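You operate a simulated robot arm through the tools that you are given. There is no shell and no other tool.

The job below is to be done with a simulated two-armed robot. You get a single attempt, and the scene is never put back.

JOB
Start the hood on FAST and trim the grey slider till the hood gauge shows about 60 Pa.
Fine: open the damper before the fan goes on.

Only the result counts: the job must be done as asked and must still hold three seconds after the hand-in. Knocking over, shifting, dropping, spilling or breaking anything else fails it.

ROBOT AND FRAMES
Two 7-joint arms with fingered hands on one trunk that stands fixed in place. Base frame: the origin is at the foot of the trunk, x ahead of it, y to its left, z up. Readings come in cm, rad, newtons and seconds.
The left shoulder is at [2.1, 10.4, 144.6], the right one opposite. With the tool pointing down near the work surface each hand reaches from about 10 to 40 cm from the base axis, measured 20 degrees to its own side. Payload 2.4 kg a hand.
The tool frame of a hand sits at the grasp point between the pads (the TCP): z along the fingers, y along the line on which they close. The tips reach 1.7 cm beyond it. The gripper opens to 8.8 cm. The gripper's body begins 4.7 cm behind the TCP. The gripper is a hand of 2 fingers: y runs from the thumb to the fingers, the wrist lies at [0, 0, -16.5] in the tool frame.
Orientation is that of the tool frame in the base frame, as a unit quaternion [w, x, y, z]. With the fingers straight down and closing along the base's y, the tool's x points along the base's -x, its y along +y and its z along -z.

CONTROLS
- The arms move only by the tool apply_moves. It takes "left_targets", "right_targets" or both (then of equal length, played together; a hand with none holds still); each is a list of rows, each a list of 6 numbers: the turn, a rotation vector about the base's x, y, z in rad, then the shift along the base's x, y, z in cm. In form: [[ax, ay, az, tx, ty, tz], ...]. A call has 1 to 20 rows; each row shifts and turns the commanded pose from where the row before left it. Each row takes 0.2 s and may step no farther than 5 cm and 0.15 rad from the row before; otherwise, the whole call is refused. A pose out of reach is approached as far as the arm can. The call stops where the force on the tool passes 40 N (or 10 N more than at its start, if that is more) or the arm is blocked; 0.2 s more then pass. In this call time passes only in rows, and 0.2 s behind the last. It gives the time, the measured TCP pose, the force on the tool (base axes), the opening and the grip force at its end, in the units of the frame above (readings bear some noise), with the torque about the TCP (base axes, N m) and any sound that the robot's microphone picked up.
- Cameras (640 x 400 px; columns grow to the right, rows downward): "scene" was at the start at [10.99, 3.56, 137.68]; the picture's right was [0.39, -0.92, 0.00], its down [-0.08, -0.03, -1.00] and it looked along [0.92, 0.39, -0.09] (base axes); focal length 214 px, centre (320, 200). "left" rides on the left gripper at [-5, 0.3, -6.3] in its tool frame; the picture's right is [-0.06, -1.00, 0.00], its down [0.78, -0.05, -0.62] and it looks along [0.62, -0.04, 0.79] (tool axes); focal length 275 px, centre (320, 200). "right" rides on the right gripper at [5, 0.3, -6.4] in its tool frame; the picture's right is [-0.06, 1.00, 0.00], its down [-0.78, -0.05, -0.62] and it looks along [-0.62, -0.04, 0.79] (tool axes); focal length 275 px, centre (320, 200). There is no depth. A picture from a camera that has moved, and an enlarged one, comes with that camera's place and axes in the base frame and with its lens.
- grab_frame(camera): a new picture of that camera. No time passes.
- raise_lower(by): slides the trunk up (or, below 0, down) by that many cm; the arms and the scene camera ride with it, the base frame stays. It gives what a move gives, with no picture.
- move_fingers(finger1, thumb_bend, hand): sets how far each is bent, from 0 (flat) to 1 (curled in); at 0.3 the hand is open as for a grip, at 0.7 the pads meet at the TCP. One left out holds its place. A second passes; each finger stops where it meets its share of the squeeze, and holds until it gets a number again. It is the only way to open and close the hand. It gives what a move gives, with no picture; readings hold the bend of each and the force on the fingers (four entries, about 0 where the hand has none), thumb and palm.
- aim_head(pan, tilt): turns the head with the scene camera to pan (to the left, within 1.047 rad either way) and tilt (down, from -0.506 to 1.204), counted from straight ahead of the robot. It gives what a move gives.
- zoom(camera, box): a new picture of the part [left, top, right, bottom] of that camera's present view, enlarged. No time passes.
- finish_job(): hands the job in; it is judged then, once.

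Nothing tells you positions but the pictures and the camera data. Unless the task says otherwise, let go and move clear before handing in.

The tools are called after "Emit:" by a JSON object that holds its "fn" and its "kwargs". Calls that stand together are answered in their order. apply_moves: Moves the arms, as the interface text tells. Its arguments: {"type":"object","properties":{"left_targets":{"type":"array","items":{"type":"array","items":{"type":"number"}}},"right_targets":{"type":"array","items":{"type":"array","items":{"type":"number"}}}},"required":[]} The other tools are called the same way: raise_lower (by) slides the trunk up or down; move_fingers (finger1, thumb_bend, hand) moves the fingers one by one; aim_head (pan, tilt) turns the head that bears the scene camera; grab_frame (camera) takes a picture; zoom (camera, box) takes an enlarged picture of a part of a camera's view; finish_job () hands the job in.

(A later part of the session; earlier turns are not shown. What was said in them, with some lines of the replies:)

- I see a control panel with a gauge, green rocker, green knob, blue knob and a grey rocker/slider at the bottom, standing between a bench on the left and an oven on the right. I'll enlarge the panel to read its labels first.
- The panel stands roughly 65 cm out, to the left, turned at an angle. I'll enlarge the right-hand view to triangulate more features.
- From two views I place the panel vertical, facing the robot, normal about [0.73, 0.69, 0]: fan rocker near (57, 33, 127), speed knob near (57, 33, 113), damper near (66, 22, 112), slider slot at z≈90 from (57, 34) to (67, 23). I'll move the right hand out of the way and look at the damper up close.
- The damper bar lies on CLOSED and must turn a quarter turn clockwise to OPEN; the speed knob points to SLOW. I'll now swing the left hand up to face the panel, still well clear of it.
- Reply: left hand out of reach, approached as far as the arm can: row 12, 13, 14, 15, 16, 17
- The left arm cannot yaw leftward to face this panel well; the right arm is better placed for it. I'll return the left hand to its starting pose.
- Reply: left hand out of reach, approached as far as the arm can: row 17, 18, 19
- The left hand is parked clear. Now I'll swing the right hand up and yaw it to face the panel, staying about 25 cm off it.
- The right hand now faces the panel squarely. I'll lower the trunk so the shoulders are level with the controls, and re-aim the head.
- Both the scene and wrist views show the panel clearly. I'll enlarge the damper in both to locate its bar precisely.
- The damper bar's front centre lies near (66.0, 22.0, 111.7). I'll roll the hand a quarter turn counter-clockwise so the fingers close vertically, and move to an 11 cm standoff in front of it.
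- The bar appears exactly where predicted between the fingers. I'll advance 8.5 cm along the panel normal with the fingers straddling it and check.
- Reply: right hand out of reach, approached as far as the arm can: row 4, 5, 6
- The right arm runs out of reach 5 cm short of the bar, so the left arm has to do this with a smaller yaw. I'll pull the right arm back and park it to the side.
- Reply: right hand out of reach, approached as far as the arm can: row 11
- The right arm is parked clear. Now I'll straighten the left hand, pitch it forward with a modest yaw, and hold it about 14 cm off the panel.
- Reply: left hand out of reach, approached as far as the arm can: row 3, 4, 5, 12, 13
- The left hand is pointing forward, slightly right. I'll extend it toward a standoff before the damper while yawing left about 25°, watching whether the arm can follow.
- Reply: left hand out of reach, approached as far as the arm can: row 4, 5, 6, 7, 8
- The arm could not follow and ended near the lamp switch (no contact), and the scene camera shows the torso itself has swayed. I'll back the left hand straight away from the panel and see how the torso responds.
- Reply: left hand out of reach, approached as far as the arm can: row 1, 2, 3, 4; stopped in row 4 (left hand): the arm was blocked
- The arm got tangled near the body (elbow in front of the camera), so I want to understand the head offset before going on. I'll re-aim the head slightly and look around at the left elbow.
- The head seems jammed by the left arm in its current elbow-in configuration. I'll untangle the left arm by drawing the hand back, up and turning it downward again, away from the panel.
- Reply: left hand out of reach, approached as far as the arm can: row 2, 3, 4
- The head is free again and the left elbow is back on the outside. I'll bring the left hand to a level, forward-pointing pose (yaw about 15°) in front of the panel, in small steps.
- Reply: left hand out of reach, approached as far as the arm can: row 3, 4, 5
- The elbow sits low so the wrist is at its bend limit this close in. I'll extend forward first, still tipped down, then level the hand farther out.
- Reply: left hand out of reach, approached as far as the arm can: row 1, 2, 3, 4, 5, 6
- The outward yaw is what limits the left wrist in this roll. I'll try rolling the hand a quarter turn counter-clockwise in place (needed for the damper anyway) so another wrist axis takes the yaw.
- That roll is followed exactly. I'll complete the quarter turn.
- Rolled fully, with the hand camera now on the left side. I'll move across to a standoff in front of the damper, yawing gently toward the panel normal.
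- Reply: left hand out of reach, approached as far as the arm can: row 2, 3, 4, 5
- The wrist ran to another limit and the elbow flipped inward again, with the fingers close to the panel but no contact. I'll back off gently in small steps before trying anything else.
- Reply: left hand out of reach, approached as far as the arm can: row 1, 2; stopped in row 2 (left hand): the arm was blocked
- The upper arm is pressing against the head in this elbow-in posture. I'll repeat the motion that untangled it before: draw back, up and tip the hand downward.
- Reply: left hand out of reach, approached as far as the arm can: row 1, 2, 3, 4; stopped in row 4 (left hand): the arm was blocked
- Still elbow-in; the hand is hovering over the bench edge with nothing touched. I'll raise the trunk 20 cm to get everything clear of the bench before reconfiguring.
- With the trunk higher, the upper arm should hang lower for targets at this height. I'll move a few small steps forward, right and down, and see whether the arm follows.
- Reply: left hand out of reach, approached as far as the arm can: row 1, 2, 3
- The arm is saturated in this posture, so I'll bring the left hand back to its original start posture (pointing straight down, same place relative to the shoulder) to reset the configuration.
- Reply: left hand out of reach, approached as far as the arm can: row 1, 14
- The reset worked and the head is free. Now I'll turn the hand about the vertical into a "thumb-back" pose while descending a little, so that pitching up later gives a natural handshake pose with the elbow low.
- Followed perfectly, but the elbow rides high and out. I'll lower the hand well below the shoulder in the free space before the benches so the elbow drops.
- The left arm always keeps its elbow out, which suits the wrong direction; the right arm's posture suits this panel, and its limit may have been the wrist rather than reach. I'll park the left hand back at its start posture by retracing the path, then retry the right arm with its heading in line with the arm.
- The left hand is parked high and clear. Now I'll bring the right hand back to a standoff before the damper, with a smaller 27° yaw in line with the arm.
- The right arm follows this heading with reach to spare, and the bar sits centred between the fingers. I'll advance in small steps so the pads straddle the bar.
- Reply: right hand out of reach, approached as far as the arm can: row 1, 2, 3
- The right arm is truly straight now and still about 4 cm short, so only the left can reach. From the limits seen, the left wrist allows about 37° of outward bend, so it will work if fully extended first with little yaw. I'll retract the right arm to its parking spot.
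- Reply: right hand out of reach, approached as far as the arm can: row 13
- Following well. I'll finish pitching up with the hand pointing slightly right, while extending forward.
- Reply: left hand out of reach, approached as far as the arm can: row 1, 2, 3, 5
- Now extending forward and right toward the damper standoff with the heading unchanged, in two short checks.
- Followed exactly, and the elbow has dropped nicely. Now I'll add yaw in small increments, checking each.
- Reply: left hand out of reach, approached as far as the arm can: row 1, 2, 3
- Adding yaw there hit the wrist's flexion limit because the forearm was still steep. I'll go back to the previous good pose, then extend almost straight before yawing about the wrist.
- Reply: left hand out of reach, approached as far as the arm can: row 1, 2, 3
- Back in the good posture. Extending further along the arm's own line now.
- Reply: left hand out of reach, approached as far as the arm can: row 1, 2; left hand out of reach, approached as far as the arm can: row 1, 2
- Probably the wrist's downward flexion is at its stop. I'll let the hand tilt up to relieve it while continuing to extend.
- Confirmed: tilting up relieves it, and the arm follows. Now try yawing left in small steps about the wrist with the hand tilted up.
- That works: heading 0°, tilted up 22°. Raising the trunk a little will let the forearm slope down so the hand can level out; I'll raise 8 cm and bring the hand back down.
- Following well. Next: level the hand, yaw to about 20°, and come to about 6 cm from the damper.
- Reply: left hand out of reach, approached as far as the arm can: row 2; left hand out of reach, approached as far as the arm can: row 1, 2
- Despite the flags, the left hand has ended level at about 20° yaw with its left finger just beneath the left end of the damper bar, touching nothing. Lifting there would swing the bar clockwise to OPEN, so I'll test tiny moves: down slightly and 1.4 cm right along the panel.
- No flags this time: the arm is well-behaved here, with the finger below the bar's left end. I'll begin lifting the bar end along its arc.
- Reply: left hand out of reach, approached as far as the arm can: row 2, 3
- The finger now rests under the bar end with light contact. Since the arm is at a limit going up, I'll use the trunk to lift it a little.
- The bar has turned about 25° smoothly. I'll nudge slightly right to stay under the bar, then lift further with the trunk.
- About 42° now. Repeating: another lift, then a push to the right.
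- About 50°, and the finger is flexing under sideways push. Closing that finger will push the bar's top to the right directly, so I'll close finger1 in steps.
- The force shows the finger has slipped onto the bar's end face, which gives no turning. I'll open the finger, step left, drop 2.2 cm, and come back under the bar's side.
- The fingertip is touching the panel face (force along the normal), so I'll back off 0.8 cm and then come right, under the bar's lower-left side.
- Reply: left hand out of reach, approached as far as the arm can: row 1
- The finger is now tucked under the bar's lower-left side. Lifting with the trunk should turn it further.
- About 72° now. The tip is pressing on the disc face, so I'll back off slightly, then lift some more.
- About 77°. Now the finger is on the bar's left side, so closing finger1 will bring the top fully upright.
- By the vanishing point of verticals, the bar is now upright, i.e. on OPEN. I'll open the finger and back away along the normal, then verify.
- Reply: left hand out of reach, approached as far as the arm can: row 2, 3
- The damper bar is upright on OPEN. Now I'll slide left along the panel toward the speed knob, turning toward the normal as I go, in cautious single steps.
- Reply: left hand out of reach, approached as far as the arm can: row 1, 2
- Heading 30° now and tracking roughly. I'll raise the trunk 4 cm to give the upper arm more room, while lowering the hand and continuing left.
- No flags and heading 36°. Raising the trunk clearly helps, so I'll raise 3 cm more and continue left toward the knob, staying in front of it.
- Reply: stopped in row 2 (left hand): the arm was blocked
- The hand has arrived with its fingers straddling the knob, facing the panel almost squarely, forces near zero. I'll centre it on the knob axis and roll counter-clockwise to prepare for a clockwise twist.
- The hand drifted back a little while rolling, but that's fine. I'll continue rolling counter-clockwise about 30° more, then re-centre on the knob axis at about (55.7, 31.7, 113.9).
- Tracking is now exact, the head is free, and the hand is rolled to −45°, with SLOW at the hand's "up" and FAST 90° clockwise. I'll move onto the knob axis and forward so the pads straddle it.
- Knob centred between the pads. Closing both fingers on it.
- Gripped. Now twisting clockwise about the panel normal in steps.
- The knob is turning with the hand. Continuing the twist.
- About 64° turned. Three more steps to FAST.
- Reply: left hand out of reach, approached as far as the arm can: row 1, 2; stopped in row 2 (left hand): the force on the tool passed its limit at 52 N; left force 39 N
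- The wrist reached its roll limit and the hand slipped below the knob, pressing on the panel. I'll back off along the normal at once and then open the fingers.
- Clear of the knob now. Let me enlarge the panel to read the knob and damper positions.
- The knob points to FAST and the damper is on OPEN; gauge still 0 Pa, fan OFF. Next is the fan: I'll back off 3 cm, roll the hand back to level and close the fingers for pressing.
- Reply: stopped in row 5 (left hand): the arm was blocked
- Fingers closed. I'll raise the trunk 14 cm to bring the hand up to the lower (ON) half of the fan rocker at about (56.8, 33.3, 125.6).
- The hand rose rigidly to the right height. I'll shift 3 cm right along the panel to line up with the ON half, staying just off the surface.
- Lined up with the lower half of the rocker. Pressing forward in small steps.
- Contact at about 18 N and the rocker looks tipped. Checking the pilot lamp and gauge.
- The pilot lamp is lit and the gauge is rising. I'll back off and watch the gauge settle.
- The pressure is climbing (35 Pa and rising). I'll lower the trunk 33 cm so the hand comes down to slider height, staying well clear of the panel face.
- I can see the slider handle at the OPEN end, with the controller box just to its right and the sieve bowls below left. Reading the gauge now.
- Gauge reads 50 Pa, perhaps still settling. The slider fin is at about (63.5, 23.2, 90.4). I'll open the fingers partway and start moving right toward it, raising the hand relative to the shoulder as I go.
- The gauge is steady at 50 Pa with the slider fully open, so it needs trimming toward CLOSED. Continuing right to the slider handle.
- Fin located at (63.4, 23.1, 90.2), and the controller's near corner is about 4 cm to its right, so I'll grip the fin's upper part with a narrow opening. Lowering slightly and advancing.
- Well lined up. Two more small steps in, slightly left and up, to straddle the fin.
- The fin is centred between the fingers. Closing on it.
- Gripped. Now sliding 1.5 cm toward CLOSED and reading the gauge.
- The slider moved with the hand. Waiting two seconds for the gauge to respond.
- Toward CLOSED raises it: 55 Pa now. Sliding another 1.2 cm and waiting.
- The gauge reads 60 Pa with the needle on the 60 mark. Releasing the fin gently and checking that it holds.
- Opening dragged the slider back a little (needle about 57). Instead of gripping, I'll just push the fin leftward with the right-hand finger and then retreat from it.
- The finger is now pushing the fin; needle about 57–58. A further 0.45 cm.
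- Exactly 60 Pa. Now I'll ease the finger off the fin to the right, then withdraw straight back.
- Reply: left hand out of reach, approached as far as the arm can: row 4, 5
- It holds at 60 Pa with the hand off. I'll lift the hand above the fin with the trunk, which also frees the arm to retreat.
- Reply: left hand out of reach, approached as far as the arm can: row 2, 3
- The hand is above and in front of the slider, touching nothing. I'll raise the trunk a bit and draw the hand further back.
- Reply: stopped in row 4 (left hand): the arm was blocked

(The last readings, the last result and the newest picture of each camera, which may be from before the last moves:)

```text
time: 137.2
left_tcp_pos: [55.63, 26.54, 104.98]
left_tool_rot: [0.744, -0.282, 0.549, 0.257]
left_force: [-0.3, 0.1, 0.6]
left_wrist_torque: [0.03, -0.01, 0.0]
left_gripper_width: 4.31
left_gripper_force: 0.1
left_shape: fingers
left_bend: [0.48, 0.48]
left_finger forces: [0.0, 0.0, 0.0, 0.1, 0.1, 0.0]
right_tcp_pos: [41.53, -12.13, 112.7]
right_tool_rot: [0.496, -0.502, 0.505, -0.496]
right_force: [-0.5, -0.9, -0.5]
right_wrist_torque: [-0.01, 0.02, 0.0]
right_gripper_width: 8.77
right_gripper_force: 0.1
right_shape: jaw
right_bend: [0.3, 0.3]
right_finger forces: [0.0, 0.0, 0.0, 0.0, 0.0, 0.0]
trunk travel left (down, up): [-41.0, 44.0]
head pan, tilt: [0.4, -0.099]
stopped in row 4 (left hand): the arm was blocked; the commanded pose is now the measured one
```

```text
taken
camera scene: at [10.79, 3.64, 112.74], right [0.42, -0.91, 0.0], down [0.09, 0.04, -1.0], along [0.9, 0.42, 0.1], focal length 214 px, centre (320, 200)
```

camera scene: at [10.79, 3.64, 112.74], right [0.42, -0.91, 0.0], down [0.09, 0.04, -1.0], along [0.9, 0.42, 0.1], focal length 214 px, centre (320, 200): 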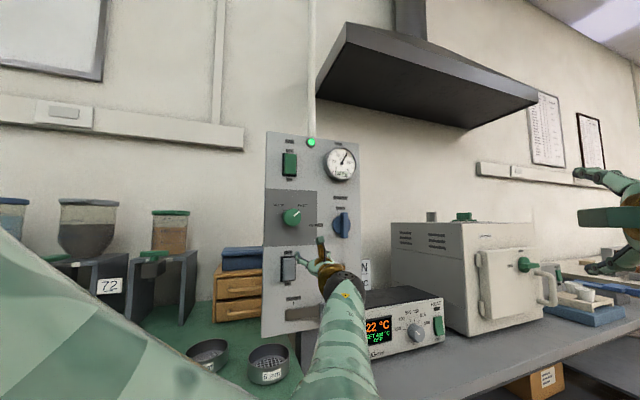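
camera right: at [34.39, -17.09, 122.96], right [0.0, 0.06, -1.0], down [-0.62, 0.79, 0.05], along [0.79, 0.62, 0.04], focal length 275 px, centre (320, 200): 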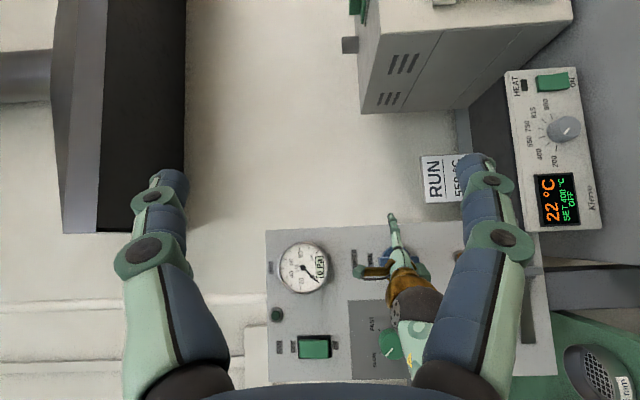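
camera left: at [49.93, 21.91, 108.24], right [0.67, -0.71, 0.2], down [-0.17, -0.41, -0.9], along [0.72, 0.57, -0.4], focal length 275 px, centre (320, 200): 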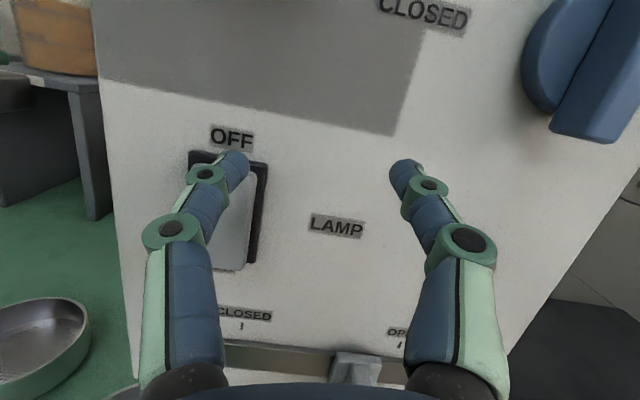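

The hand is about 4 cm clear of everything and at rest; more retreating only presses the arm on the robot's own head. I'll check all controls one last time after a short wait.

Emit:
{"fn": "apply_moves", "kwargs": {"left_targets": [[0, 0, 0, 0, 0, 0], [0, 0, 0, 0, 0, 0], [0, 0, 0, 0, 0, 0], [0, 0, 0, 0, 0, 0], [0, 0, 0, 0, 0, 0], [0, 0, 0, 0, 0, 0], [0, 0, 0, 0, 0, 0], [0, 0, 0, 0, 0, 0], [0, 0, 0, 0, 0, 0], [0, 0, 0, 0, 0, 0], [0, 0, 0, 0, 0, 0], [0, 0, 0, 0, 0, 0], [0, 0, 0, 0, 0, 0], [0, 0, 0, 0, 0, 0], [0, 0, 0, 0, 0, 0]]}}

Emit:
{"fn": "zoom", "kwargs": {"camera": "scene", "box": [255, 125, 370, 245]}}

Emit:
{"fn": "zoom", "kwargs": {"camera": "scene", "box": [310, 135, 370, 190]}}

Emit:
{"fn": "zoom", "kwargs": {"camera": "scene", "box": [250, 230, 370, 345]}}

Emit:
{"fn": "grab_frame", "kwargs": {"camera": "left"}}

```text
time: 140.4
left_tcp_pos: [55.61, 26.47, 104.99]
left_tool_rot: [0.745, -0.279, 0.548, 0.26]
left_force: [-0.3, 0.0, 0.2]
left_wrist_torque: [-0.01, -0.01, 0.02]
left_gripper_width: 4.31
left_gripper_force: 0.1
left_shape: fingers
left_bend: [0.48, 0.48]
left_finger forces: [0.0, 0.0, 0.0, 0.0, 0.0, 0.1]
right_tcp_pos: [41.44, -11.98, 112.62]
right_tool_rot: [0.496, -0.502, 0.504, -0.497]
right_force: [0.2, 0.3, 0.0]
right_wrist_torque: [-0.01, -0.02, -0.01]
right_gripper_width: 8.81
right_gripper_force: 0.0
right_shape: jaw
right_bend: [0.3, 0.3]
right_finger forces: [0.0, 0.1, 0.0, 0.0, 0.1, 0.0]
trunk travel left (down, up): [-41.0, 44.0]
head pan, tilt: [0.4, -0.099]
```

```text
3.33 times, centred on (312, 185) of scene
camera zoom: at [10.84, 3.39, 112.82], right [0.39, -0.92, 0.0], down [0.1, 0.04, -0.99], along [0.91, 0.39, 0.11], focal length 715 px, centre (345, 250)
```

zoom: 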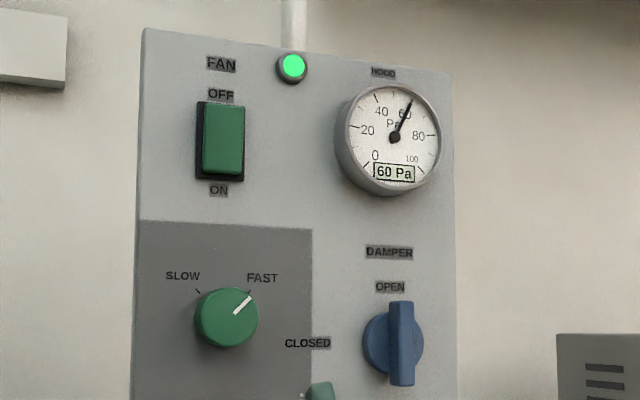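

```text
7.27 times, centred on (340, 162) of scene
camera zoom: at [10.84, 3.39, 112.82], right [0.39, -0.92, 0.0], down [0.1, 0.04, -0.99], along [0.91, 0.39, 0.11], focal length 1560 px, centre (174, 473)
```

zoom: 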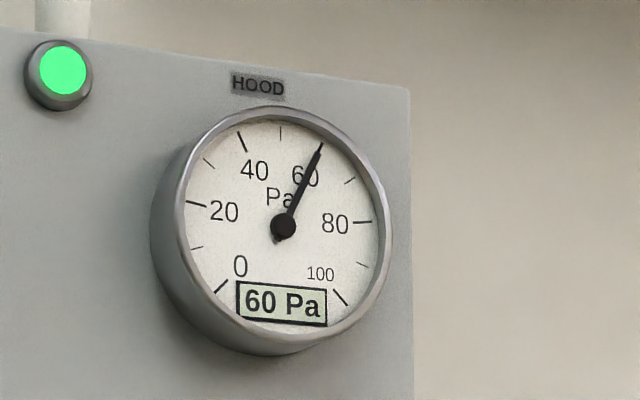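

```text
3.48 times, centred on (310, 288) of scene
camera zoom: at [10.84, 3.39, 112.82], right [0.39, -0.92, 0.0], down [0.1, 0.04, -0.99], along [0.91, 0.39, 0.11], focal length 746 px, centre (355, -104)
```

zoom: 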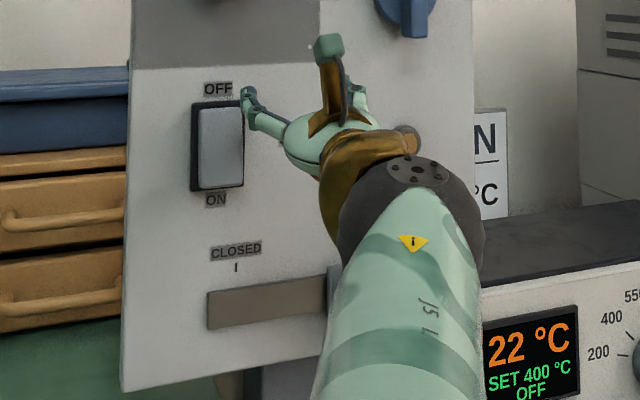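

```text
taken
camera left: at [49.9, 21.92, 108.14], right [0.67, -0.71, 0.19], down [-0.18, -0.4, -0.9], along [0.72, 0.57, -0.4], focal length 275 px, centre (320, 200)
```

left: 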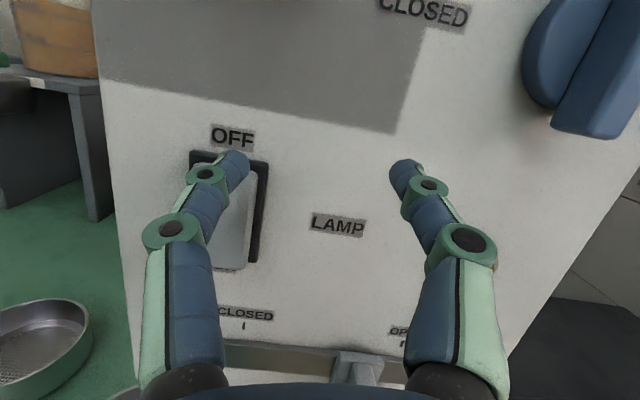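

The damper is on OPEN, the knob on FAST, the fan is ON with its pilot lit, and the gauge holds steady at 60 Pa. The lamp switch and everything else are untouched, so I'm handing in.

Emit:
{"fn": "finish_job", "kwargs": {}}

```text
The job is handed in.
```

The hood is running on FAST. When I last checked, the gauge read 60 Pa and had held there for about 7 seconds with the hand off the slider. I have handed the job in, but I don't have a verdict back.

- **Damper:** I turned it to OPEN first, before the fan went on.
- **Speed knob:** it points to FAST. The hand slipped off the knob at the end of the twist and pressed against the panel face (52 N). I saw no damage or shift from it.
- **Fan:** it is ON and the pilot lamp is lit.
- **Grey slider:** the gauge read 50 Pa with it fully open. I moved it partway toward CLOSED to reach 60 Pa.
- **Lamp switch, controller, oven and bowls:** nothing appeared to have moved, and I saw no sign of contact with any of them.

The left hand is released and about 4 cm from the panel. I couldn't draw it back further because the arm became blocked, most likely against the robot's own head.
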